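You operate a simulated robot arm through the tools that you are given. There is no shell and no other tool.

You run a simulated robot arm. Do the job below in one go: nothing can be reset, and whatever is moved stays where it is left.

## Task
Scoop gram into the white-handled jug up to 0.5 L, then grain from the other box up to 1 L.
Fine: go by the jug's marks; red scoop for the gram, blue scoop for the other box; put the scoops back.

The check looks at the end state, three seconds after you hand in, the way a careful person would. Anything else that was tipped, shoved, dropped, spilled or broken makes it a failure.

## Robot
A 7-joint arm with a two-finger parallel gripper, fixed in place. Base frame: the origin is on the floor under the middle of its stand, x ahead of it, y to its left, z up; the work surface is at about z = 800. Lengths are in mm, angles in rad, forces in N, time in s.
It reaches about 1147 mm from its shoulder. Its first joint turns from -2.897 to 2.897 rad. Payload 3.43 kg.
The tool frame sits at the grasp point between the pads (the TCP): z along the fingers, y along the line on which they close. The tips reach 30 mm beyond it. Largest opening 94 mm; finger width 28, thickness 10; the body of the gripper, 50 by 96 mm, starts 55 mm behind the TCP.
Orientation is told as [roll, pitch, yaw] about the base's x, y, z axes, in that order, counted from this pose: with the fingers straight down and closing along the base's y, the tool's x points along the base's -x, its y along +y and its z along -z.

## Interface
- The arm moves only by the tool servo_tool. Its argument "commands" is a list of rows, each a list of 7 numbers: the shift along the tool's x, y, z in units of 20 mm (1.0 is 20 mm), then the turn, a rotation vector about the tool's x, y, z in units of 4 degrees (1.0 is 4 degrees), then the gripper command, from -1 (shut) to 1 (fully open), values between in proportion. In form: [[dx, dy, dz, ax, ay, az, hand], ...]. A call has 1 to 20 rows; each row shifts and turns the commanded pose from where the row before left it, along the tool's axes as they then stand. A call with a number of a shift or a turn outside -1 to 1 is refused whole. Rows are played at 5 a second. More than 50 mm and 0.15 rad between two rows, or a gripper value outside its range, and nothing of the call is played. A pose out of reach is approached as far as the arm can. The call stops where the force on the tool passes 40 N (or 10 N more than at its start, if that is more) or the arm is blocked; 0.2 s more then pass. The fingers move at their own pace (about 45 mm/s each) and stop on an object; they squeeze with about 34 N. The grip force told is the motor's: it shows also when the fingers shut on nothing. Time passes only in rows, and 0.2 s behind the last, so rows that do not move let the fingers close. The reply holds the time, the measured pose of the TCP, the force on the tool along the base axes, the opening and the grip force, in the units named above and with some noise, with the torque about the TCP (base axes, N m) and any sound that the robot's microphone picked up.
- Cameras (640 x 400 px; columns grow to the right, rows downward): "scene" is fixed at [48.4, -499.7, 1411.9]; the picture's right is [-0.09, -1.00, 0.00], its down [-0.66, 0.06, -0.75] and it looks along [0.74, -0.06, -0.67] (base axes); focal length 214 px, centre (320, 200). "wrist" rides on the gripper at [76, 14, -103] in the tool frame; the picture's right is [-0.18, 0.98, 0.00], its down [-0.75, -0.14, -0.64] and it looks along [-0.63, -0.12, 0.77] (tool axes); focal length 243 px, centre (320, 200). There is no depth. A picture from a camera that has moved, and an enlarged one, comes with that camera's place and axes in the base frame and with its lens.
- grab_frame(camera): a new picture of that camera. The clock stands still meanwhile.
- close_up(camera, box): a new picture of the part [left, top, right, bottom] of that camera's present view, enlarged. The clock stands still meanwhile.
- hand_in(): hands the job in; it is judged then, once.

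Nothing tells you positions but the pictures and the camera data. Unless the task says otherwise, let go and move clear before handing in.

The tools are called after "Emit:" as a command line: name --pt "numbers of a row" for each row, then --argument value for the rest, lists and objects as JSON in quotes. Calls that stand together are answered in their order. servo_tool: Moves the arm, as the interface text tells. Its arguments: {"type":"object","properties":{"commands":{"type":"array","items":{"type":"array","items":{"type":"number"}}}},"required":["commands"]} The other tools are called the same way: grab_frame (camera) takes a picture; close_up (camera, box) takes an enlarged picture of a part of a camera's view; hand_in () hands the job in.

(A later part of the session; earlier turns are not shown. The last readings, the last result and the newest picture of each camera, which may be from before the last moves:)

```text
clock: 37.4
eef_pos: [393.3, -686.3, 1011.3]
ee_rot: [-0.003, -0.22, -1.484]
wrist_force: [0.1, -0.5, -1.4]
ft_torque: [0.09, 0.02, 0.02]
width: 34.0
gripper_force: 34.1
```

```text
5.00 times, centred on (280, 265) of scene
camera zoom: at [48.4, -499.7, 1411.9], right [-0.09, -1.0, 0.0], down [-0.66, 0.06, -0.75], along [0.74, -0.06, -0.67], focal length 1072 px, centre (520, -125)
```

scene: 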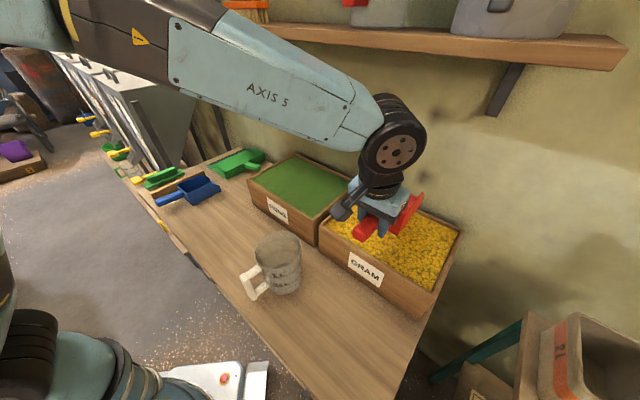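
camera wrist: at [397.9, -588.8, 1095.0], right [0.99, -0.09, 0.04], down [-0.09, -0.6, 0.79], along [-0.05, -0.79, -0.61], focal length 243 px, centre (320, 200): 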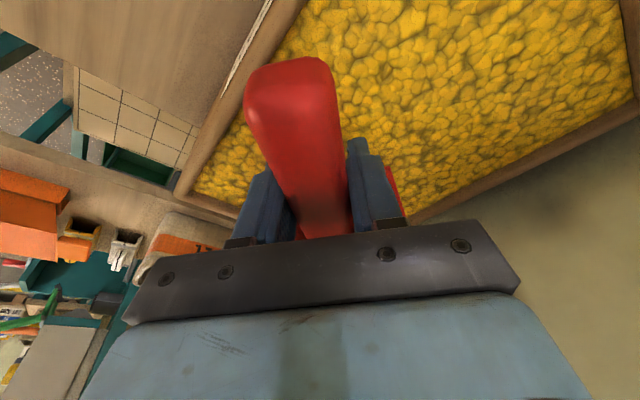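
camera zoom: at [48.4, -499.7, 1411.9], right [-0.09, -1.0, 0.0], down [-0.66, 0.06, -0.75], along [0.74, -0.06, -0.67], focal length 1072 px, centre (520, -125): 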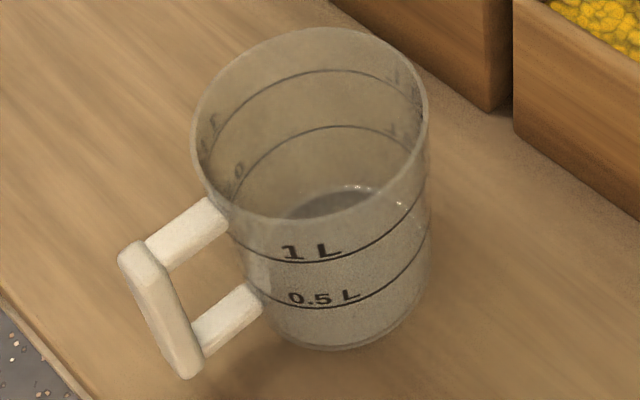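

I take the jug's centre as about (375, -421), rim radius ~58, rim z≈960. I'll raise the scoop and draw it back slowly, level, keeping the -85° heading so the scene camera sees the pour from the side.

Emit:
servo_tool --pt "-0.12 0 -0.55 0 0 0 -1" --pt "-0.12 0 -0.55 0 0 0 -1" --pt "-0.12 0 -0.55 0 0 0 -1" --pt "0.35 0 -0.08 0 0 0 -1" --pt "0.7 0.01 -0.157 0 0 0 -1" --pt "0.7 0.01 -0.157 0 0 0 -1" --pt "0.7 0.01 -0.157 0 0 0 -1" --pt "0.7 0.01 -0.157 0 0 0 -1" --pt "0.7 0.01 -0.157 0 0 0 -1" --pt "0.7 0.01 -0.157 0 0 0 -1" --pt "0.7 0.01 -0.157 0 0 0 -1" --pt "0.7 0.01 -0.157 0 0 0 -1" --pt "0.7 0.01 -0.157 0 0 0 -1" --pt "0.35 0 -0.08 0 0 0 -1"

Emit:
grab_frame --camera "scene"

Emit:
close_up --camera "scene" --box '[300, 140, 480, 300]'

```text
clock: 40.4
eef_pos: [380.5, -542.9, 1044.0]
ee_rot: [-0.003, -0.22, -1.481]
wrist_force: [-1.1, 0.3, -1.7]
ft_torque: [0.11, 0.03, -0.01]
width: 33.9
gripper_force: 33.8
```

```text
taken
```

scene: 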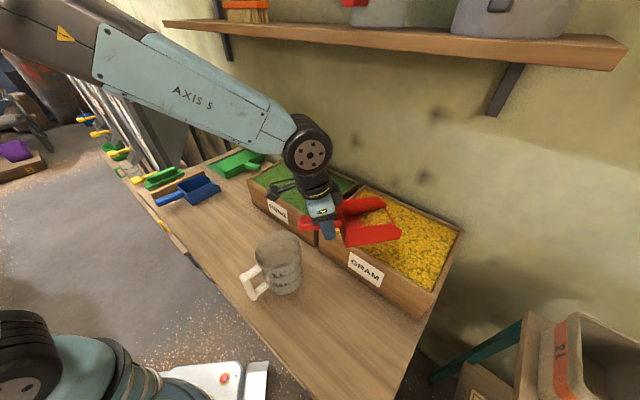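

```text
2.50 times, centred on (390, 220) of scene
camera zoom: at [48.4, -499.7, 1411.9], right [-0.09, -1.0, 0.0], down [-0.66, 0.06, -0.75], along [0.74, -0.06, -0.67], focal length 536 px, centre (145, 150)
```

zoom: 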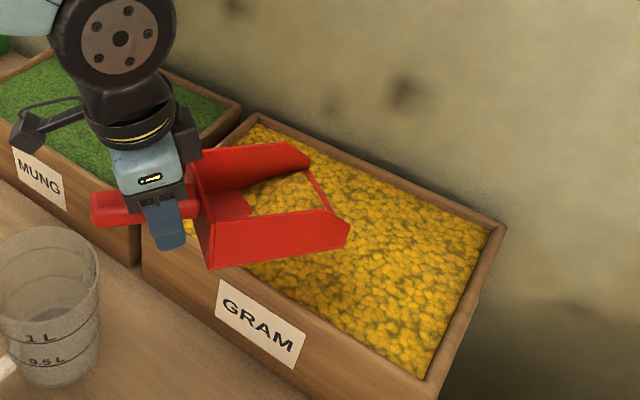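

Emit:
close_up --camera "scene" --box '[345, 190, 405, 250]'

```text
6.67 times, centred on (375, 220) of scene
camera zoom: at [48.4, -499.7, 1411.9], right [-0.09, -1.0, 0.0], down [-0.66, 0.06, -0.75], along [0.74, -0.06, -0.67], focal length 1430 px, centre (-47, 67)
```

zoom: 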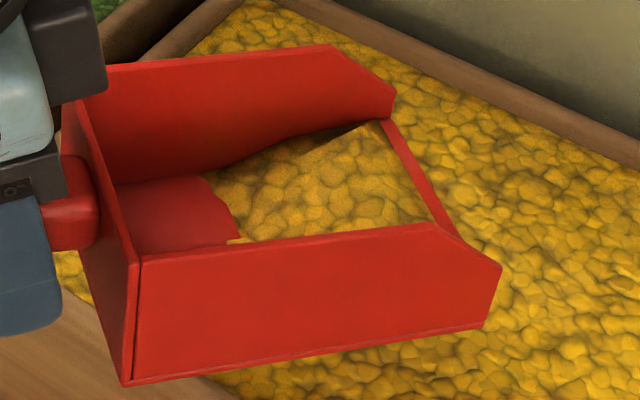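

A wedge of gram fills the front of the scoop, about 0.1 L. I carry on back until the lip is over the jug.

Emit:
servo_tool --pt "0.4 0.01 -0.09 0 0 0 -1" --pt "0.73 0.015 -0.163 0 0 0 -1" --pt "0.73 0.015 -0.163 0 0 0 -1" --pt "0.73 0.015 -0.163 0 0 0 -1" --pt "0.73 0.015 -0.163 0 0 0 -1" --pt "0.73 0.015 -0.163 0 0 0 -1" --pt "0.73 0.015 -0.163 0 0 0 -1" --pt "0.73 0.015 -0.163 0 0 0 -1" --pt "0.73 0.015 -0.163 0 0 0 -1" --pt "0.73 0.015 -0.163 0 0 0 -1" --pt "0.73 0.015 -0.163 0 0 0 -1" --pt "0.73 0.015 -0.163 0 0 0 -1" --pt "0.73 0.015 -0.163 0 0 0 -1" --pt "0.73 0.015 -0.163 0 0 0 -1" --pt "0.73 0.015 -0.163 0 0 0 -1" --pt "0.73 0.015 -0.163 0 0 0 -1" --pt "0.73 0.015 -0.163 0 0 0 -1" --pt "0.73 0.015 -0.163 0 0 0 -1" --pt "0.73 0.015 -0.163 0 0 0 -1" --pt "0.73 0.015 -0.163 0 0 0 -1"

Emit:
servo_tool --pt "0.4 0 -0.09 0 0 0 -1" --pt "0 0 0 0 0 0 -1" --pt "0 0 0 0 0 0 -1"

Emit:
grab_frame --camera "scene"

Emit:
close_up --camera "scene" --box '[200, 180, 340, 320]'

Emit:
grab_frame --camera "wrist"

```text
clock: 44.6
eef_pos: [361.9, -250.7, 1044.2]
ee_rot: [-0.001, -0.221, -1.484]
wrist_force: [0.6, -1.2, -2.5]
ft_torque: [0.14, 0.0, 0.03]
width: 33.8
gripper_force: 34.0
```

```text
clock: 45.4
eef_pos: [361.9, -243.5, 1043.4]
ee_rot: [-0.002, -0.218, -1.483]
wrist_force: [-0.2, 0.2, -1.8]
ft_torque: [0.13, 0.03, 0.0]
width: 34.1
gripper_force: 33.5
```

```text
taken
```

scene: 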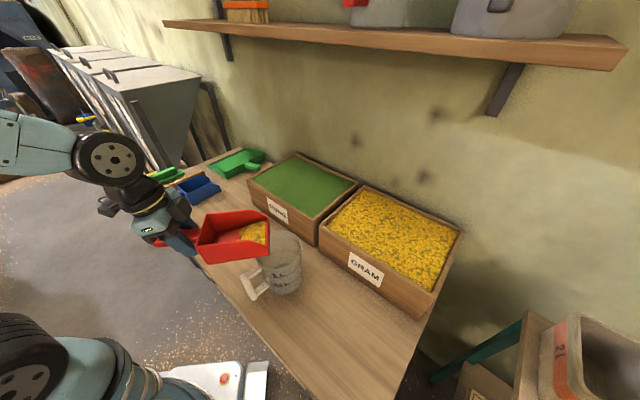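

```text
2.86 times, centred on (270, 250) of scene
camera zoom: at [48.4, -499.7, 1411.9], right [-0.09, -1.0, 0.0], down [-0.66, 0.06, -0.75], along [0.74, -0.06, -0.67], focal length 613 px, centre (463, 57)
```

zoom: 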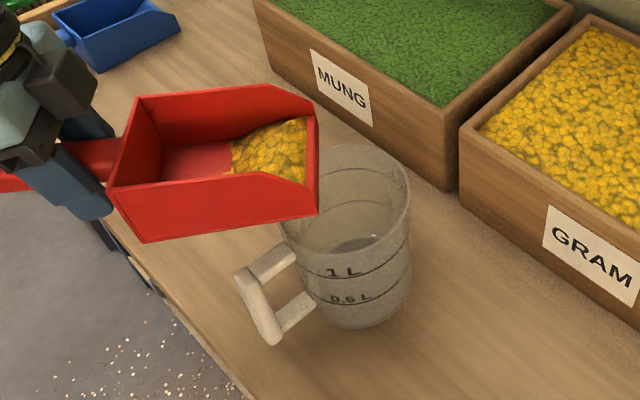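

```text
taken
camera wrist: at [367.0, -144.7, 1127.8], right [0.99, -0.09, 0.04], down [-0.09, -0.6, 0.79], along [-0.05, -0.79, -0.61], focal length 243 px, centre (320, 200)
```

wrist: 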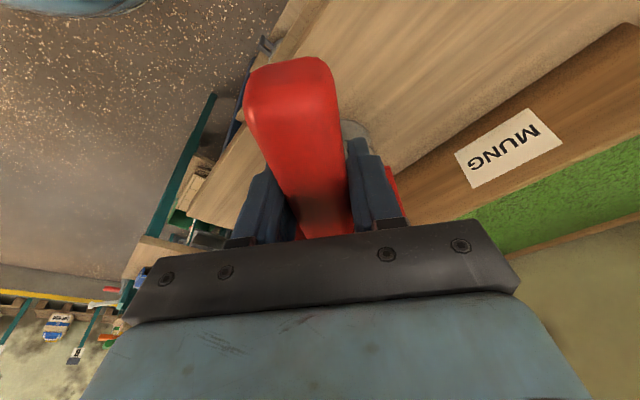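

The lip is now over the jug, about 15 mm short of its centre. I'll tilt nose-down to 36° in step with raising the hand, keeping the lip over the jug's mouth, and look before pouring.

Emit:
servo_tool --pt "-0.267 0 -0.223 0 0.9575 0 -1" --pt "-0.252 0 -0.24 0 0.9575 0 -1" --pt "-0.235 0 -0.257 0 0.9575 0 -1" --pt "-0.217 0 -0.272 0 0.9575 0 -1" --pt "-0.199 0 -0.286 0 0.9575 0 -1" --pt "-0.179 0 -0.298 0 0.9575 0 -1" --pt "-0.159 0 -0.31 0 0.9575 0 -1" --pt "-0.138 0 -0.319 0 0.9575 0 -1" --pt "-0.116 0 -0.328 0 0.9575 0 -1" --pt "-0.094 0 -0.335 0 0.9575 0 -1" --pt "0 0 0 0 0 0 -1"

Emit:
close_up --camera "scene" --box '[200, 180, 340, 320]'

Emit:
grab_frame --camera "wrist"

```text
clock: 47.8
eef_pos: [365.7, -285.3, 1099.6]
ee_rot: [-0.003, 0.448, -1.485]
wrist_force: [-0.8, 0.5, -1.3]
ft_torque: [0.08, -0.01, 0.02]
width: 33.8
gripper_force: 34.1
```

```text
2.86 times, centred on (270, 250) of scene
camera zoom: at [48.4, -499.7, 1411.9], right [-0.09, -1.0, 0.0], down [-0.66, 0.06, -0.75], along [0.74, -0.06, -0.67], focal length 613 px, centre (463, 57)
```

zoom: 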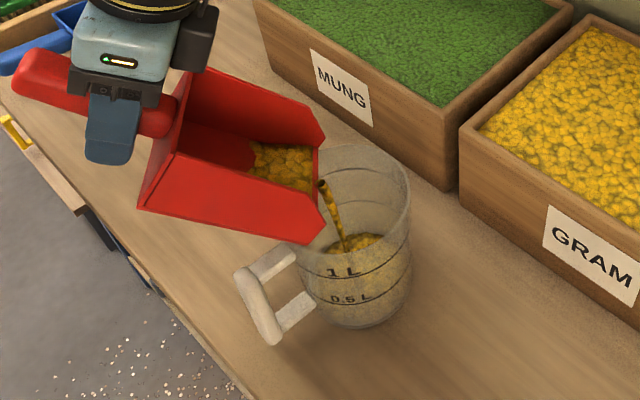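

```text
taken
camera wrist: at [376.9, -260.7, 1226.3], right [0.99, -0.08, -0.08], down [-0.06, -0.97, 0.25], along [-0.1, -0.25, -0.96], focal length 243 px, centre (320, 200)
```

wrist: 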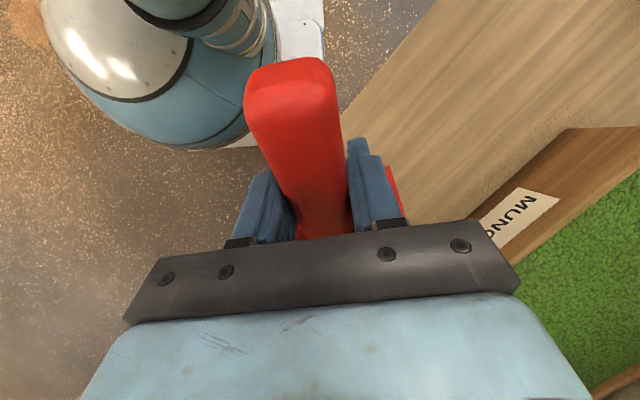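

Gram is already running in a thin stream from the lip into the jug. I'll hold and watch, then tilt further.

Emit:
servo_tool --pt "0 0 0 0 0 0 -1" --pt "0 0 0 0 0 0 -1" --pt "0 0 0 0 0 0 -1" --pt "0 0 0 0 0 0 -1" --pt "0 0 0 0 0 0 -1"

Emit:
close_up --camera "scene" --box '[230, 200, 330, 300]'

```text
clock: 49.0
eef_pos: [365.5, -286.7, 1100.3]
ee_rot: [-0.001, 0.449, -1.485]
wrist_force: [-0.1, -0.4, -1.1]
ft_torque: [0.03, 0.0, -0.02]
width: 33.9
gripper_force: 33.5
```

```text
4.00 times, centred on (280, 250) of scene
camera zoom: at [48.4, -499.7, 1411.9], right [-0.09, -1.0, 0.0], down [-0.66, 0.06, -0.75], along [0.74, -0.06, -0.67], focal length 858 px, centre (480, 0)
```

zoom: 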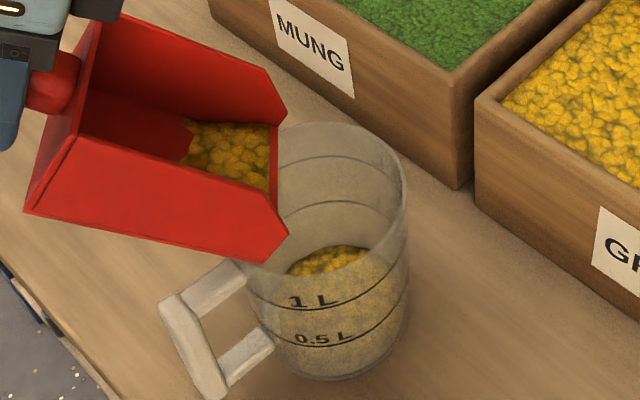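

The flow stopped by itself at this tilt with some gram left in the scoop. I'll tilt on to about 52°.

Emit:
servo_tool --pt "-0.22 0 -0.323 0 0.815 0 -1" --pt "-0.203 0 -0.335 0 0.815 0 -1" --pt "-0.183 0 -0.346 0 0.815 0 -1" --pt "-0.163 0 -0.356 0 0.815 0 -1" --pt "-0.143 0 -0.365 0 0.815 0 -1" --pt "0 0 0 0 0 0 -1" --pt "0 0 0 0 0 0 -1" --pt "0 0 0 0 0 0 -1" --pt "0 0 0 0 0 0 -1" --pt "0 0 0 0 0 0 -1"

Emit:
close_up --camera "scene" --box '[230, 200, 330, 300]'

```text
clock: 51.2
eef_pos: [367.4, -320.1, 1119.3]
ee_rot: [-0.003, 0.733, -1.487]
wrist_force: [-0.5, 0.1, -1.3]
ft_torque: [0.08, 0.0, -0.01]
width: 33.6
gripper_force: 33.9
```

```text
4.00 times, centred on (280, 250) of scene
camera zoom: at [48.4, -499.7, 1411.9], right [-0.09, -1.0, 0.0], down [-0.66, 0.06, -0.75], along [0.74, -0.06, -0.67], focal length 858 px, centre (480, 0)
```

zoom: 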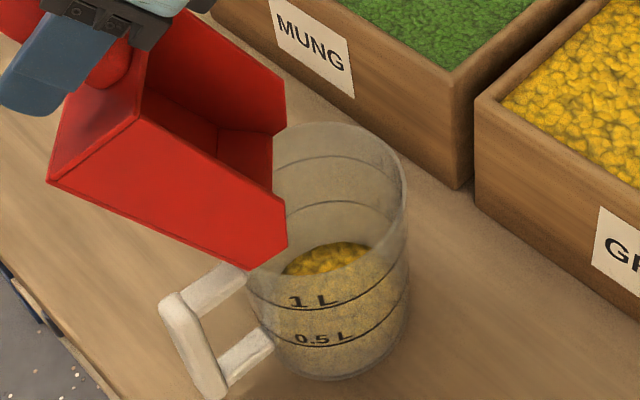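

The scoop is empty. I'll zoom in on the jug to gauge the level against its marks.

Emit:
close_up --camera "scene" --box '[255, 225, 315, 300]'

```text
5.33 times, centred on (285, 262) of scene
camera zoom: at [48.4, -499.7, 1411.9], right [-0.09, -1.0, 0.0], down [-0.66, 0.06, -0.75], along [0.74, -0.06, -0.67], focal length 1144 px, centre (507, -133)
```

zoom: 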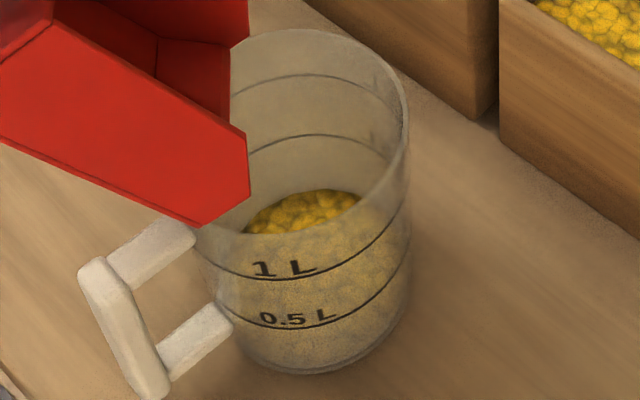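

Working from the ring heights, the jug now holds about 0.08 L. I'll dig deeper next time; the scoop goes back above the gram box with the same heading, still nose-down.

Emit:
servo_tool --pt "0.5 0 -0.557 0 0 0 -1" --pt "0.5 0 -0.557 0 0 0 -1" --pt "-0.708 0.138 -0.637 0 0 0 -1" --pt "-0.708 0.138 -0.637 0 0 0 -1" --pt "-0.708 0.138 -0.637 0 0 0 -1" --pt "-0.708 0.138 -0.637 0 0 0 -1" --pt "-0.708 0.138 -0.637 0 0 0 -1" --pt "-0.708 0.138 -0.637 0 0 0 -1" --pt "-0.708 0.138 -0.637 0 0 0 -1" --pt "-0.708 0.138 -0.637 0 0 0 -1" --pt "-0.708 0.138 -0.637 0 0 0 -1" --pt "-0.708 0.138 -0.637 0 0 0 -1" --pt "-0.708 0.138 -0.637 0 0 0 -1" --pt "-0.708 0.138 -0.637 0 0 0 -1" --pt "-0.708 0.138 -0.637 0 0 0 -1" --pt "-0.708 0.138 -0.637 0 0 0 -1" --pt "-0.708 0.138 -0.637 0 0 0 -1" --pt "-0.708 0.138 -0.637 0 0 0 -1" --pt "-0.708 0.138 -0.637 0 0 0 -1" --pt "0 0 0 0 0 0 -1"

Emit:
grab_frame --camera "scene"

Emit:
close_up --camera "scene" --box '[240, 210, 340, 310]'

```text
clock: 55.4
eef_pos: [431.1, -583.0, 1149.5]
ee_rot: [-0.004, 0.732, -1.487]
wrist_force: [0.1, 0.4, -1.0]
ft_torque: [0.0, -0.03, 0.02]
width: 34.1
gripper_force: 34.1
out of reach, approached as far as the arm can: row 17, 18, 19
```

```text
taken
```

scene: 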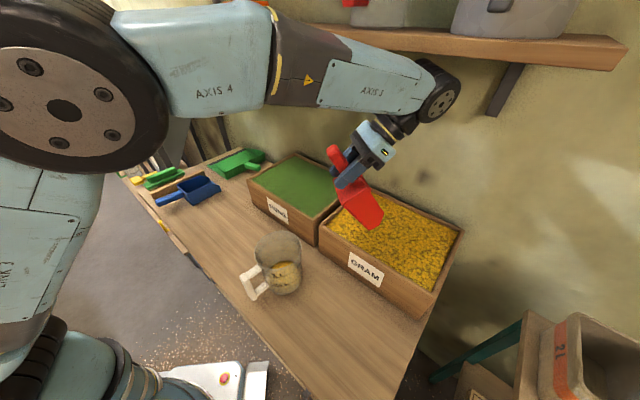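

```text
4.00 times, centred on (290, 260) of scene
camera zoom: at [48.4, -499.7, 1411.9], right [-0.09, -1.0, 0.0], down [-0.66, 0.06, -0.75], along [0.74, -0.06, -0.67], focal length 858 px, centre (440, -40)
```

zoom: 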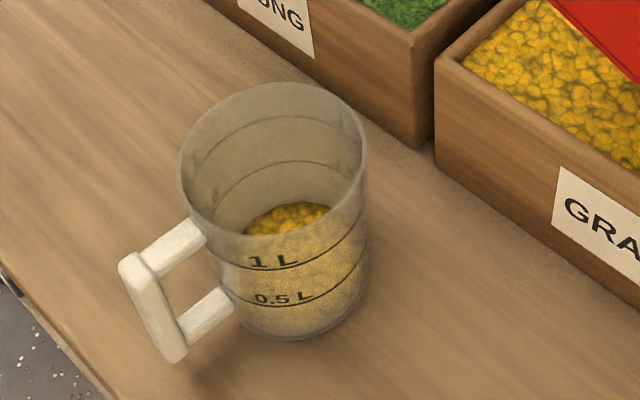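

The jug still stands clean and the stream landed inside it. The arm is at its reach limit with this skewed heading, so I'll lower a little and turn back to the -45° heading for digging.

Emit:
servo_tool --pt "-0.535 0 0.595 0 0 0 -1" --pt "-0.535 0 0.595 0 0 0 -1" --pt "-0.535 0 0.595 0 0 0 -1" --pt "-0.535 0 0.595 0 0 0 -1" --pt "0 0 0 0.669 0 -0.743 -1" --pt "0 0 0 0.669 0 -0.743 -1" --pt "0 0 0 0.669 0 -0.743 -1" --pt "0 0 0 0.669 0 -0.743 -1" --pt "0 0 0 0.669 0 -0.743 -1" --pt "0 0 0 0.669 0 -0.743 -1" --pt "0 0 0 0.669 0 -0.743 -1" --pt "0 0 0 0.669 0 -0.743 -1" --pt "0 0 0 0.669 0 -0.743 -1" --pt "0 0 0 0.669 0 -0.743 -1" --pt "0 -1 0 0 0 0 -1" --pt "0 -1 0 0 0 0 -1" --pt "0 -1 0 0 0 0 -1" --pt "0 0 0 0 0 0 -1"

Emit:
close_up --camera "scene" --box '[300, 140, 480, 320]'

```text
clock: 59.2
eef_pos: [387.2, -625.9, 1087.5]
ee_rot: [-0.005, 0.735, -0.788]
wrist_force: [0.0, 0.0, -1.1]
ft_torque: [0.01, 0.06, -0.02]
width: 34.0
gripper_force: 34.3
```

```text
2.22 times, centred on (390, 230) of scene
camera zoom: at [48.4, -499.7, 1411.9], right [-0.09, -1.0, 0.0], down [-0.66, 0.06, -0.75], along [0.74, -0.06, -0.67], focal length 477 px, centre (164, 133)
```

zoom: 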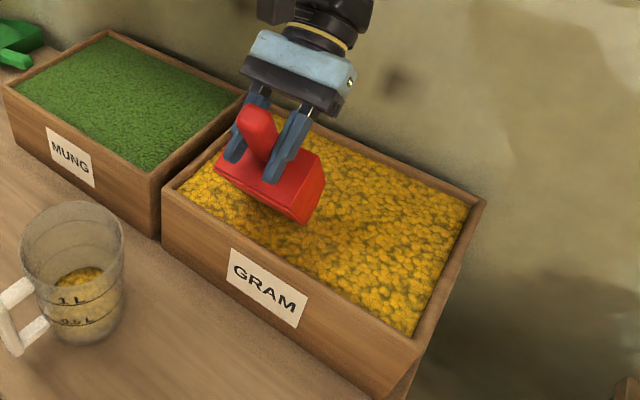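

The scoop is over the gram at heading -45°. I'll plunge the lip deeper this time, to about z 860, watching the force.

Emit:
servo_tool --pt "-0.592 0 0.318 0 -0.19 0 -1" --pt "-0.592 0 0.318 0 -0.19 0 -1" --pt "-0.592 0 0.318 0 -0.19 0 -1" --pt "-0.592 0 0.318 0 -0.19 0 -1" --pt "-0.592 0 0.318 0 -0.19 0 -1" --pt "-0.592 0 0.318 0 -0.19 0 -1" --pt "-0.592 0 0.318 0 -0.19 0 -1" --pt "-0.592 0 0.318 0 -0.19 0 -1" --pt "0 0 0 0 0 0 -1"

Emit:
close_up --camera "scene" --box '[320, 170, 460, 310]'

```text
clock: 61.2
eef_pos: [416.1, -655.6, 986.2]
ee_rot: [-0.004, 0.628, -0.788]
wrist_force: [-0.4, 0.4, -4.3]
ft_torque: [0.09, 0.09, -0.02]
width: 33.7
gripper_force: 34.2
```

```text
2.86 times, centred on (390, 240) of scene
camera zoom: at [48.4, -499.7, 1411.9], right [-0.09, -1.0, 0.0], down [-0.66, 0.06, -0.75], along [0.74, -0.06, -0.67], focal length 613 px, centre (120, 86)
```

zoom: 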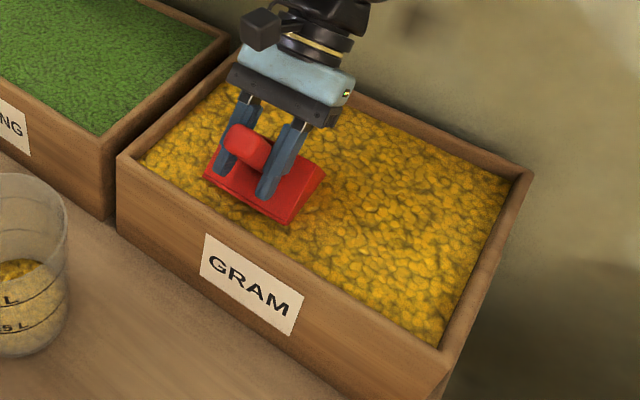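

The load on the wrist has risen to about 4 N, so the scoop is filling well. Now I curl it up to slightly nose-up.

Emit:
servo_tool --pt "0 0 0 0 -0.7 0 -1" --pt "0 0 0 0 -0.7 0 -1" --pt "0 0 0 0 -0.7 0 -1" --pt "0 0 0 0 -0.7 0 -1" --pt "0 0 0 0 -0.7 0 -1" --pt "0 0 0 0 -0.7 0 -1" --pt "0 0 0 0 -0.7 0 -1" --pt "0 0 0 0 -0.7 0 -1" --pt "0 0 0 0 -0.7 0 -1" --pt "0 0 0 0 -0.7 0 -1" --pt "0 0 0 0 -0.7 0 -1" --pt "0 0 0 0 -0.7 0 -1" --pt "0 0 0 0 -0.7 0 -1" --pt "0 0 0 0 -0.7 0 -1" --pt "0 0 0 0 -0.7 0 -1" --pt "0 0 0 0 -0.7 0 -1" --pt "0 0 0 0 -0.7 0 -1" --pt "0 0 0 0 -0.7 0 -1" --pt "0 0 0 0 0 0 -1"

Emit:
servo_tool --pt "0 0 0 0 0 0 -1"

Emit:
close_up --camera "scene" --box '[320, 150, 480, 310]'

```text
clock: 65.2
eef_pos: [415.6, -653.4, 986.4]
ee_rot: [-0.005, -0.251, -0.785]
wrist_force: [-0.3, 0.1, -2.0]
ft_torque: [0.1, 0.14, -0.02]
width: 33.9
gripper_force: 33.8
```

```text
clock: 65.6
eef_pos: [415.3, -653.3, 985.8]
ee_rot: [-0.002, -0.25, -0.786]
wrist_force: [-0.1, -0.5, -2.1]
ft_torque: [0.1, 0.1, 0.0]
width: 34.0
gripper_force: 34.2
```

```text
2.50 times, centred on (400, 230) of scene
camera zoom: at [48.4, -499.7, 1411.9], right [-0.09, -1.0, 0.0], down [-0.66, 0.06, -0.75], along [0.74, -0.06, -0.67], focal length 536 px, centre (120, 125)
```

zoom: 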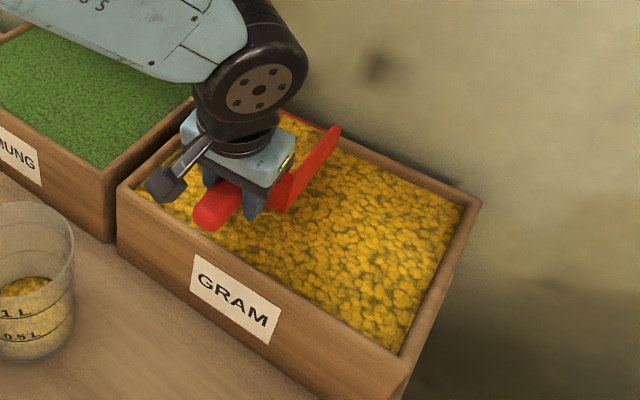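

The lip rose out of the gram while still tilted, so most of it ran back; about 0.12 L stayed. I'll dig again, this time levelling the scoop while its lip is still under the surface and then lifting straight up.

Emit:
servo_tool --pt "0.485 0 -0.123 0 0.965 0 -1" --pt "0 0 0 0 0.965 0 -1" --pt "0 0 0 0 0.965 0 -1" --pt "0 0 0 0 0.965 0 -1" --pt "0 0 0 0 0.965 0 -1" --pt "0 0 0 0 0.965 0 -1" --pt "0 0 0 0 0.965 0 -1" --pt "0 0 0 0 0.965 0 -1" --pt "0 0 0 0 0.965 0 -1" --pt "0 0 0 0 0.965 0 -1" --pt "0 0 0 0 0.965 0 -1" --pt "0 0 0 0 0.965 0 -1" --pt "0 0 0 0 0.965 0 -1" --pt "0 0 0 0 0 0 -1"

Emit:
close_up --camera "scene" --box '[320, 150, 480, 310]'

```text
clock: 68.6
eef_pos: [410.3, -648.9, 986.5]
ee_rot: [-0.002, 0.625, -0.789]
wrist_force: [-0.2, 0.9, -4.2]
ft_torque: [0.06, 0.11, 0.0]
width: 33.9
gripper_force: 34.1
```

```text
2.50 times, centred on (400, 230) of scene
camera zoom: at [48.4, -499.7, 1411.9], right [-0.09, -1.0, 0.0], down [-0.66, 0.06, -0.75], along [0.74, -0.06, -0.67], focal length 536 px, centre (120, 125)
```

zoom: 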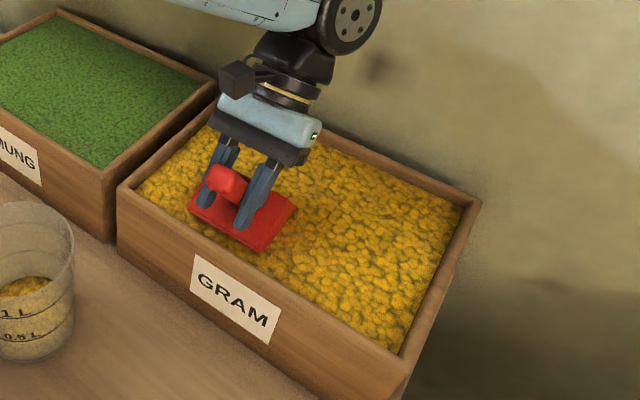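

Emit:
servo_tool --pt "-0.153 0 0.099 0 -0.732 0 -1" --pt "-0.148 0 0.106 0 -0.732 0 -1" --pt "-0.142 0 0.114 0 -0.732 0 -1" --pt "-0.136 0 0.121 0 -0.732 0 -1" --pt "-0.13 0 0.128 0 -0.732 0 -1" --pt "-0.124 0 0.134 0 -0.732 0 -1" --pt "-0.116 0 0.14 0 -0.732 0 -1" --pt "-0.109 0 0.146 0 -0.732 0 -1" --pt "-0.102 0 0.151 0 -0.732 0 -1" --pt "-0.094 0 0.156 0 -0.732 0 -1" --pt "-0.086 0 0.161 0 -0.732 0 -1" --pt "-0.077 0 0.165 0 -0.732 0 -1" --pt "-0.068 0 0.169 0 -0.732 0 -1" --pt "-0.06 0 0.172 0 -0.732 0 -1" --pt "0 0 0 0 0 0 -1"

Emit:
close_up --camera "scene" --box '[320, 150, 480, 310]'

```text
clock: 71.8
eef_pos: [421.2, -660.8, 939.1]
ee_rot: [-0.004, -0.092, -0.787]
wrist_force: [0.2, 0.2, -4.4]
ft_torque: [0.17, 0.19, 0.03]
width: 33.8
gripper_force: 33.8
```

```text
2.50 times, centred on (400, 230) of scene
camera zoom: at [48.4, -499.7, 1411.9], right [-0.09, -1.0, 0.0], down [-0.66, 0.06, -0.75], along [0.74, -0.06, -0.67], focal length 536 px, centre (120, 125)
```

zoom: 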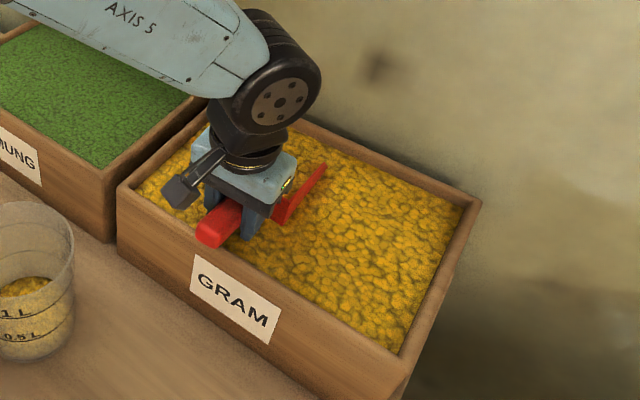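

The scoop is level just under the surface and carries about 3 N of gram. I'll tip it slightly nose-up and lift straight out.

Emit:
servo_tool --pt "-0.03 0 -0.248 0 -0.75 0 -1" --pt "-0.04 0 -0.247 0 -0.75 0 -1" --pt "-0.05 0 -0.245 0 -0.75 0 -1" --pt "-0.07 0 -0.242 0 -0.75 0 -1" --pt "-0.146 0 -0.478 0 0 0 -1" --pt "-0.146 0 -0.478 0 0 0 -1" --pt "-0.146 0 -0.478 0 0 0 -1" --pt "-0.146 0 -0.478 0 0 0 -1" --pt "-0.146 0 -0.478 0 0 0 -1" --pt "-0.146 0 -0.478 0 0 0 -1" --pt "-0.146 0 -0.478 0 0 0 -1" --pt "0 0 0 0 0 0 -1"

Emit:
servo_tool --pt "0 0 0 0 0 0 -1"

Emit:
servo_tool --pt "0 0 0 0 0 0 -1"

Emit:
close_up --camera "scene" --box '[320, 140, 480, 300]'

```text
clock: 74.4
eef_pos: [422.2, -660.9, 1030.2]
ee_rot: [-0.002, -0.299, -0.785]
wrist_force: [0.3, -1.2, -4.6]
ft_torque: [0.18, 0.19, 0.0]
width: 34.1
gripper_force: 34.0
```

```text
clock: 74.8
eef_pos: [422.2, -661.3, 1029.3]
ee_rot: [-0.006, -0.3, -0.786]
wrist_force: [1.2, -0.3, -4.1]
ft_torque: [0.15, 0.16, 0.01]
width: 33.7
gripper_force: 34.2
```

```text
clock: 75.2
eef_pos: [421.2, -660.3, 1029.5]
ee_rot: [-0.004, -0.302, -0.784]
wrist_force: [0.1, -0.6, -4.0]
ft_torque: [0.19, 0.14, -0.01]
width: 33.9
gripper_force: 34.1
```

```text
2.50 times, centred on (400, 220) of scene
camera zoom: at [48.4, -499.7, 1411.9], right [-0.09, -1.0, 0.0], down [-0.66, 0.06, -0.75], along [0.74, -0.06, -0.67], focal length 536 px, centre (120, 150)
```

zoom: 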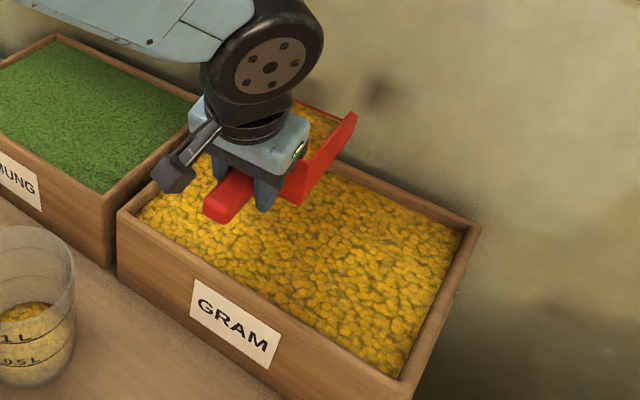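

I now have about 3.1 N of gram, around 0.37 L, which should bring the jug close to 0.5 L. I'll turn gently to the pouring heading above the box.

Emit:
servo_tool --pt "0 0 0 0.229 0 0.735 -1" --pt "0 0 0 0.229 0 0.735 -1" --pt "0 0 0 0.229 0 0.735 -1" --pt "0 0 0 0.229 0 0.735 -1" --pt "0 0 0 0.229 0 0.735 -1" --pt "0 0 0 0.229 0 0.735 -1" --pt "0 0 0 0.229 0 0.735 -1" --pt "0 0 0 0.229 0 0.735 -1" --pt "0 0 0 0.229 0 0.735 -1" --pt "0 0 0 0.229 0 0.735 -1" --pt "0 0 0 0.229 0 0.735 -1" --pt "0 0 0 0.229 0 0.735 -1" --pt "0 0 0 0.229 0 0.735 -1" --pt "-0.149 0 -0.477 0 0 0 -1" --pt "-0.149 0 -0.477 0 0 0 -1" --pt "-0.149 0 -0.477 0 0 0 -1" --pt "0 0 0 0 0 0 -1"

Emit:
close_up --camera "scene" --box '[320, 140, 480, 300]'

Emit:
close_up --camera "scene" --box '[390, 170, 450, 230]'

```text
clock: 78.8
eef_pos: [422.5, -660.1, 1059.9]
ee_rot: [-0.006, -0.304, -1.483]
wrist_force: [-0.1, -0.2, -3.9]
ft_torque: [0.24, -0.01, 0.03]
width: 33.9
gripper_force: 33.8
```

```text
2.50 times, centred on (400, 220) of scene
camera zoom: at [48.4, -499.7, 1411.9], right [-0.09, -1.0, 0.0], down [-0.66, 0.06, -0.75], along [0.74, -0.06, -0.67], focal length 536 px, centre (120, 150)
```

zoom: 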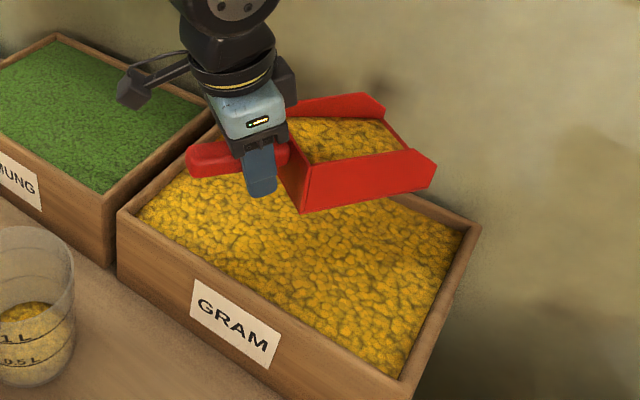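

```text
6.67 times, centred on (420, 200) of scene
camera zoom: at [48.4, -499.7, 1411.9], right [-0.09, -1.0, 0.0], down [-0.66, 0.06, -0.75], along [0.74, -0.06, -0.67], focal length 1430 px, centre (-347, 200)
```

zoom: 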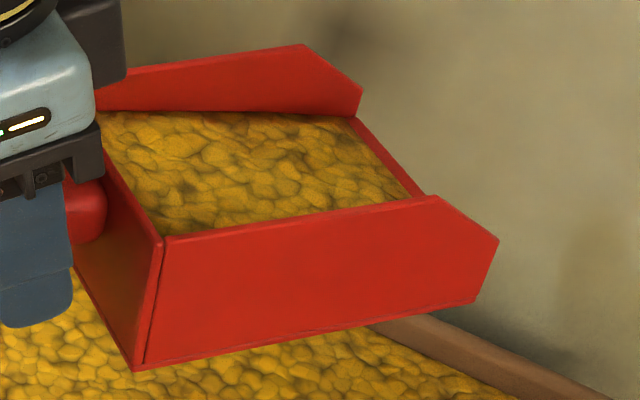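

The scoop is nicely full with the gram well below its walls. I'll draw it back slowly to the jug.

Emit:
servo_tool --pt "0.2 -0.01 -0.063 0 0 0 -1" --pt "0.4 -0.02 -0.125 0 0 0 -1" --pt "0.604 -0.032 -0.188 0 0 0 -1" --pt "0.604 -0.032 -0.188 0 0 0 -1" --pt "0.604 -0.032 -0.188 0 0 0 -1" --pt "0.604 -0.032 -0.188 0 0 0 -1" --pt "0.604 -0.032 -0.188 0 0 0 -1" --pt "0.604 -0.032 -0.188 0 0 0 -1" --pt "0.604 -0.032 -0.188 0 0 0 -1" --pt "0.604 -0.032 -0.188 0 0 0 -1" --pt "0.604 -0.032 -0.188 0 0 0 -1" --pt "0.604 -0.032 -0.188 0 0 0 -1" --pt "0.604 -0.032 -0.188 0 0 0 -1" --pt "0.604 -0.032 -0.188 0 0 0 -1" --pt "0.604 -0.032 -0.188 0 0 0 -1" --pt "0.604 -0.032 -0.188 0 0 0 -1" --pt "0.604 -0.032 -0.188 0 0 0 -1" --pt "0.604 -0.032 -0.188 0 0 0 -1" --pt "0.604 -0.032 -0.188 0 0 0 -1" --pt "0.604 -0.032 -0.188 0 0 0 -1"

Emit:
servo_tool --pt "0.604 -0.032 -0.188 0 0 0 -1" --pt "0.604 -0.032 -0.188 0 0 0 -1" --pt "0.604 -0.032 -0.188 0 0 0 -1" --pt "0.604 -0.032 -0.188 0 0 0 -1" --pt "0.604 -0.032 -0.188 0 0 0 -1" --pt "0.604 -0.032 -0.188 0 0 0 -1" --pt "0.604 -0.032 -0.188 0 0 0 -1" --pt "0.604 -0.032 -0.188 0 0 0 -1" --pt "0.604 -0.032 -0.188 0 0 0 -1" --pt "0.604 -0.032 -0.188 0 0 0 -1" --pt "0.604 -0.032 -0.188 0 0 0 -1" --pt "0.604 -0.032 -0.188 0 0 0 -1" --pt "0.4 -0.02 -0.125 0 0 0 -1" --pt "0.2 -0.01 -0.063 0 0 0 -1" --pt "0 0 0 0 0 0 -1"

Emit:
close_up --camera "scene" --box '[200, 180, 340, 320]'

```text
clock: 83.0
eef_pos: [389.2, -420.4, 1060.0]
ee_rot: [-0.004, -0.303, -1.483]
wrist_force: [0.6, -1.1, -3.9]
ft_torque: [0.26, 0.05, 0.01]
width: 33.9
gripper_force: 34.2
```

```text
clock: 86.2
eef_pos: [368.1, -257.6, 1060.5]
ee_rot: [-0.002, -0.303, -1.484]
wrist_force: [-0.4, -0.3, -2.9]
ft_torque: [0.26, -0.03, -0.03]
width: 34.0
gripper_force: 33.9
```

```text
2.86 times, centred on (270, 250) of scene
camera zoom: at [48.4, -499.7, 1411.9], right [-0.09, -1.0, 0.0], down [-0.66, 0.06, -0.75], along [0.74, -0.06, -0.67], focal length 613 px, centre (463, 57)
```

zoom: 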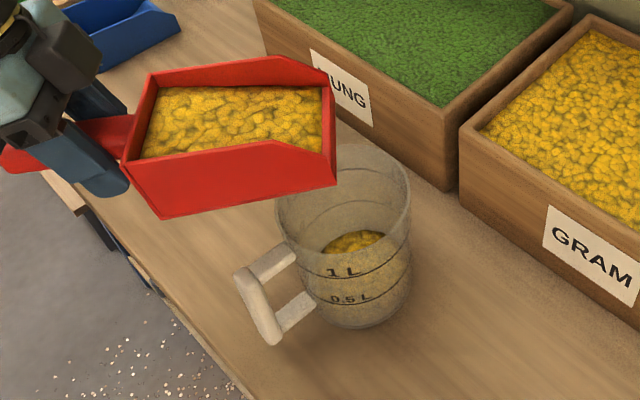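

The lip is over the jug's mouth. I'll lower and tilt to about 10° nose-down first, then look.

Emit:
servo_tool --pt "0.116 0 0.201 0 0.86 0 -1" --pt "0.103 0 0.208 0 0.86 0 -1" --pt "0.091 0 0.214 0 0.86 0 -1" --pt "0.078 0 0.219 0 0.86 0 -1" --pt "0.064 0 0.223 0 0.86 0 -1" --pt "0 0 0 0 0 0 -1"

Emit:
close_up --camera "scene" --box '[200, 180, 340, 320]'

```text
clock: 87.6
eef_pos: [366.6, -251.1, 1037.4]
ee_rot: [-0.003, -0.003, -1.484]
wrist_force: [-0.3, 0.8, -3.8]
ft_torque: [0.2, 0.0, 0.01]
width: 33.8
gripper_force: 34.1
```

```text
2.86 times, centred on (270, 250) of scene
camera zoom: at [48.4, -499.7, 1411.9], right [-0.09, -1.0, 0.0], down [-0.66, 0.06, -0.75], along [0.74, -0.06, -0.67], focal length 613 px, centre (463, 57)
```

zoom: 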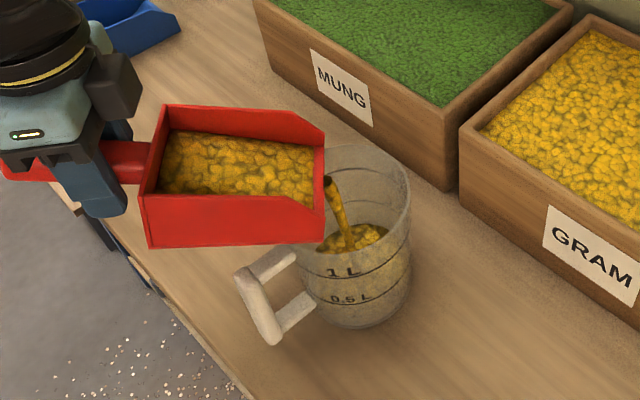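

It is flowing cleanly into the jug. I'll hold here until it settles.

Emit:
servo_tool --pt "0 0 0 0 0 0 -1" --pt "0 0 0 0 0 0 -1" --pt "0 0 0 0 0 0 -1" --pt "0 0 0 0 0 0 -1" --pt "0 0 0 0 0 0 -1"

Emit:
close_up --camera "scene" --box '[230, 200, 330, 300]'

```text
clock: 88.8
eef_pos: [367.5, -251.7, 1037.2]
ee_rot: [-0.003, -0.003, -1.486]
wrist_force: [0.1, 0.1, -3.4]
ft_torque: [0.15, 0.05, 0.0]
width: 34.0
gripper_force: 34.4
```

```text
4.00 times, centred on (280, 250) of scene
camera zoom: at [48.4, -499.7, 1411.9], right [-0.09, -1.0, 0.0], down [-0.66, 0.06, -0.75], along [0.74, -0.06, -0.67], focal length 858 px, centre (480, 0)
```

zoom: 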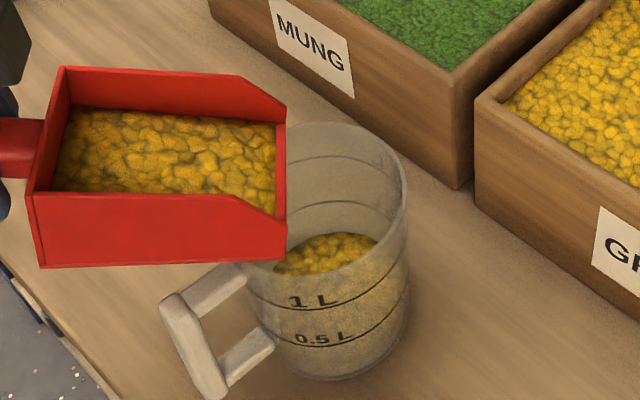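

Emit:
servo_tool --pt "-0.157 0 -0.388 0 0.833 0 -1" --pt "-0.134 0 -0.396 0 0.833 0 -1" --pt "-0.111 0 -0.403 0 0.833 0 -1" --pt "0 0 0 0 0 0 -1" --pt "0 0 0 0 0 0 -1" --pt "0 0 0 0 0 0 -1" --pt "0 0 0 0 0 0 -1" --pt "0 0 0 0 0 0 -1" --pt "0 0 0 0 0 0 -1"

Emit:
close_up --camera "scene" --box '[230, 200, 330, 300]'

```text
clock: 90.8
eef_pos: [368.1, -259.7, 1059.6]
ee_rot: [-0.003, 0.171, -1.485]
wrist_force: [0.1, 0.7, -2.1]
ft_torque: [0.12, 0.02, -0.05]
width: 34.0
gripper_force: 34.2
```

```text
4.00 times, centred on (280, 250) of scene
camera zoom: at [48.4, -499.7, 1411.9], right [-0.09, -1.0, 0.0], down [-0.66, 0.06, -0.75], along [0.74, -0.06, -0.67], focal length 858 px, centre (480, 0)
```

zoom: 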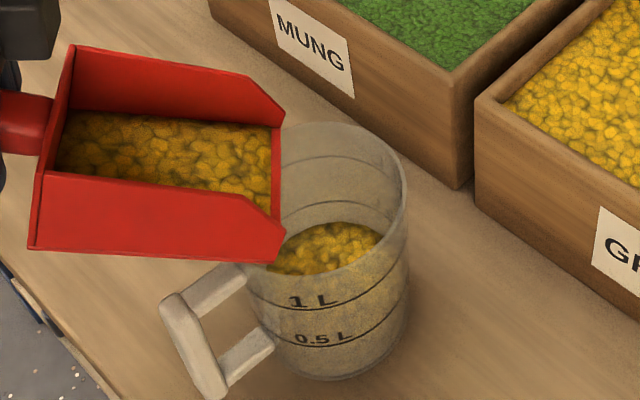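

The level is climbing towards the 0.5 L ring. I'll tilt a little further, to about 28°.

Emit:
servo_tool --pt "-0.192 0 -0.487 0 1 0 -1" --pt "-0.158 0 -0.499 0 1 0 -1" --pt "0 0 0 0 0 0 -1" --pt "0 0 0 0 0 0 -1" --pt "0 0 0 0 0 0 -1" --pt "0 0 0 0 0 0 -1" --pt "0 0 0 0 0 0 -1" --pt "0 0 0 0 0 0 -1"

Emit:
close_up --camera "scene" --box '[230, 200, 330, 300]'

```text
clock: 92.6
eef_pos: [369.7, -273.2, 1077.5]
ee_rot: [-0.004, 0.311, -1.488]
wrist_force: [-0.4, -0.4, -3.4]
ft_torque: [0.12, 0.04, -0.02]
width: 34.1
gripper_force: 34.1
```

```text
4.00 times, centred on (280, 250) of scene
camera zoom: at [48.4, -499.7, 1411.9], right [-0.09, -1.0, 0.0], down [-0.66, 0.06, -0.75], along [0.74, -0.06, -0.67], focal length 858 px, centre (480, 0)
```

zoom: 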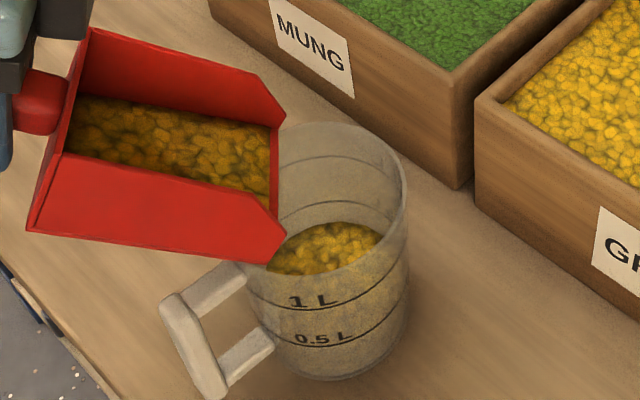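

Emit:
servo_tool --pt "-0.145 0 -0.358 0 0.75 0 -1" --pt "-0.126 0 -0.365 0 0.75 0 -1" --pt "0 0 0 0 0 0 -1" --pt "0 0 0 0 0 0 -1" --pt "0 0 0 0 0 0 -1" --pt "0 0 0 0 0 0 -1" --pt "0 0 0 0 0 0 -1"

Emit:
close_up --camera "scene" --box '[230, 200, 330, 300]'

```text
clock: 94.2
eef_pos: [371.0, -281.4, 1089.3]
ee_rot: [-0.004, 0.415, -1.486]
wrist_force: [0.1, -0.3, -1.1]
ft_torque: [0.04, 0.0, 0.01]
width: 33.8
gripper_force: 33.5
```

```text
4.00 times, centred on (280, 250) of scene
camera zoom: at [48.4, -499.7, 1411.9], right [-0.09, -1.0, 0.0], down [-0.66, 0.06, -0.75], along [0.74, -0.06, -0.67], focal length 858 px, centre (480, 0)
```

zoom: 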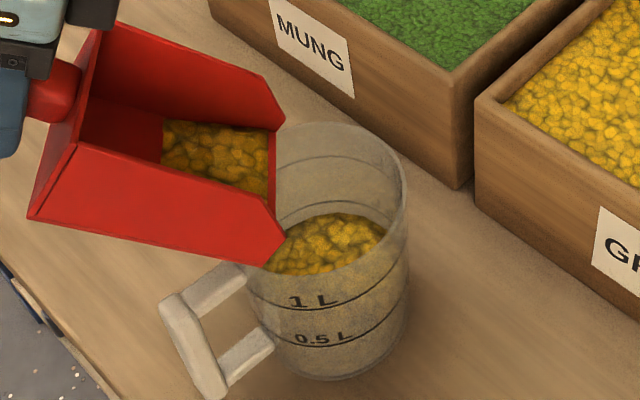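

Emit:
close_up --camera "scene" --box '[258, 226, 308, 296]'

```text
5.71 times, centred on (283, 261) of scene
camera zoom: at [48.4, -499.7, 1411.9], right [-0.09, -1.0, 0.0], down [-0.66, 0.06, -0.75], along [0.74, -0.06, -0.67], focal length 1226 px, centre (531, -149)
```

zoom: 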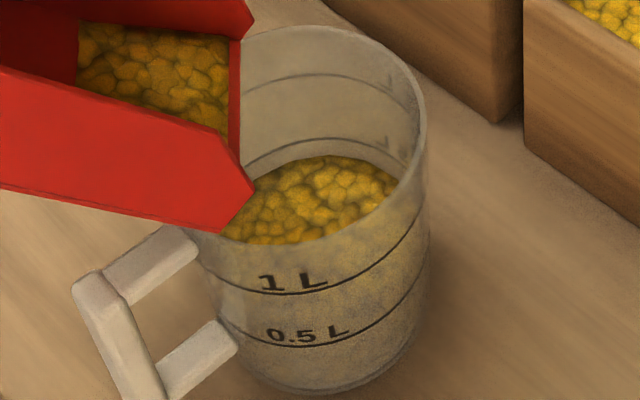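

I read the level as about 0.4 L now. The remainder in the scoop is small, so I'll empty it into the jug too.

Emit:
servo_tool --pt "-0.199 0 -0.363 0 0.75 0 -1" --pt "-0.179 0 -0.373 0 0.75 0 -1" --pt "-0.16 0 -0.382 0 0.75 0 -1" --pt "-0.14 0 -0.39 0 0.75 0 -1" --pt "-0.119 0 -0.397 0 0.75 0 -1" --pt "-0.098 0 -0.402 0 0.75 0 -1" --pt "0 0 0 0 0 0 -1" --pt "0 0 0 0 0 0 -1" --pt "0 0 0 0 0 0 -1" --pt "0 0 0 0 0 0 -1" --pt "0 0 0 0 0 0 -1"

Emit:
close_up --camera "scene" --box '[230, 200, 330, 300]'

Emit:
close_up --camera "scene" --box '[258, 226, 308, 296]'

```text
clock: 96.6
eef_pos: [375.8, -323.1, 1120.2]
ee_rot: [-0.004, 0.73, -1.487]
wrist_force: [0.7, 0.0, -1.3]
ft_torque: [0.04, -0.01, 0.0]
width: 33.9
gripper_force: 34.2
```

```text
4.00 times, centred on (280, 250) of scene
camera zoom: at [48.4, -499.7, 1411.9], right [-0.09, -1.0, 0.0], down [-0.66, 0.06, -0.75], along [0.74, -0.06, -0.67], focal length 858 px, centre (480, 0)
```

zoom: 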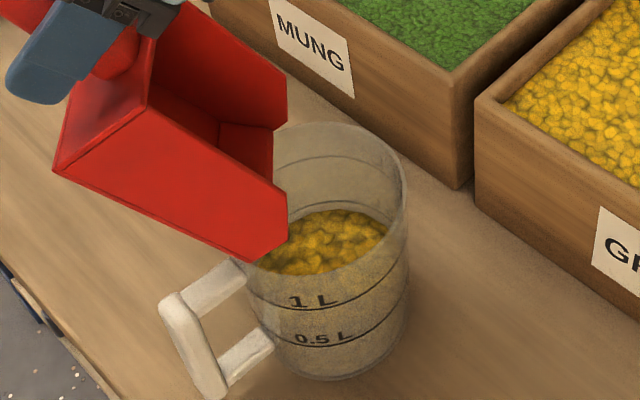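

```text
5.71 times, centred on (283, 261) of scene
camera zoom: at [48.4, -499.7, 1411.9], right [-0.09, -1.0, 0.0], down [-0.66, 0.06, -0.75], along [0.74, -0.06, -0.67], focal length 1226 px, centre (531, -149)
```

zoom: 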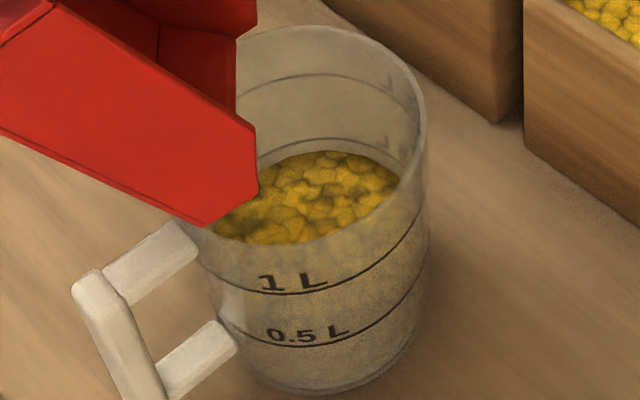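

The level is a bit short of the 0.5 L ring. To read it properly I'll lift clear and look at the jug from the side with the wrist camera, from over by the scoops' end of the bench.

Emit:
servo_tool --pt "0.667 0 -0.745 0 0 0 -1" --pt "0.667 0 -0.745 0 0 0 -1" --pt "0 0 0 0 -1 0 -1" --pt "0 0 0 0 -1 0 -1" --pt "0 0 0 0 -1 0 -1" --pt "0 0 0 0 -1 0 -1" --pt "0 0 0 0 -1 0 -1" --pt "0 0 0 0 -1 0 -1" --pt "0 0 0 0 -1 0 -1" --pt "0 0 0 0 -1 0 -1" --pt "0 0 0 0 -1 0 -1" --pt "0 0 0 0 -1 0 -1" --pt "0 0 0 0 0 -1 -1" --pt "0 0 0 0 0 -1 -1" --pt "0 0 0 0 0 -1 -1" --pt "0 0 0 0 0 -1 -1" --pt "0 0 0 0 0 -1 -1" --pt "0 0 0 0 0 -1 -1" --pt "0 0 0 0 0 -1 -1" --pt "0 0 0 0 0 -1 -1"

Emit:
close_up --camera "scene" --box '[258, 226, 308, 296]'

Emit:
grab_frame --camera "scene"

```text
clock: 100.8
eef_pos: [375.0, -321.5, 1159.6]
ee_rot: [0.013, 0.028, -0.926]
wrist_force: [-0.1, 0.3, -1.8]
ft_torque: [0.08, 0.04, 0.0]
width: 34.1
gripper_force: 34.1
```

```text
5.71 times, centred on (283, 261) of scene
camera zoom: at [48.4, -499.7, 1411.9], right [-0.09, -1.0, 0.0], down [-0.66, 0.06, -0.75], along [0.74, -0.06, -0.67], focal length 1226 px, centre (531, -149)
```

zoom: 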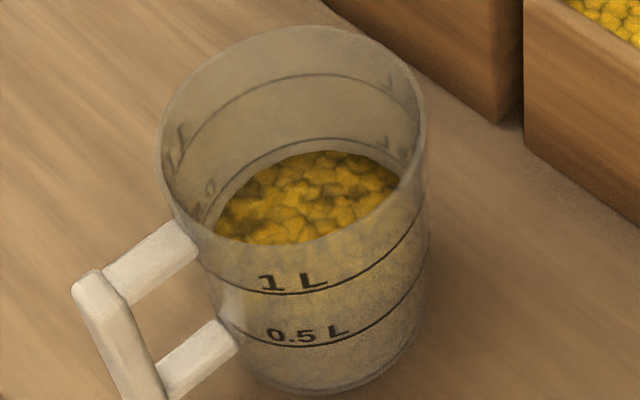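

```text
taken
```

scene: 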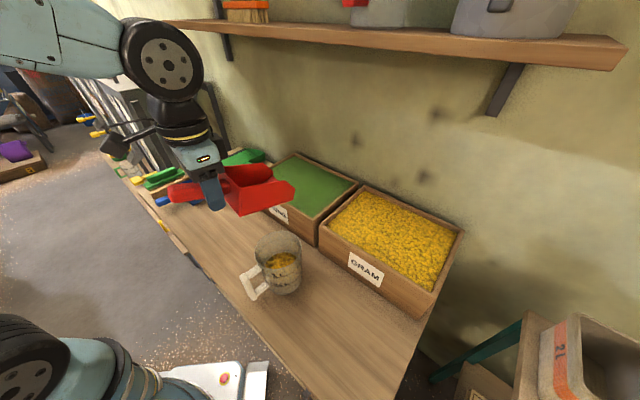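

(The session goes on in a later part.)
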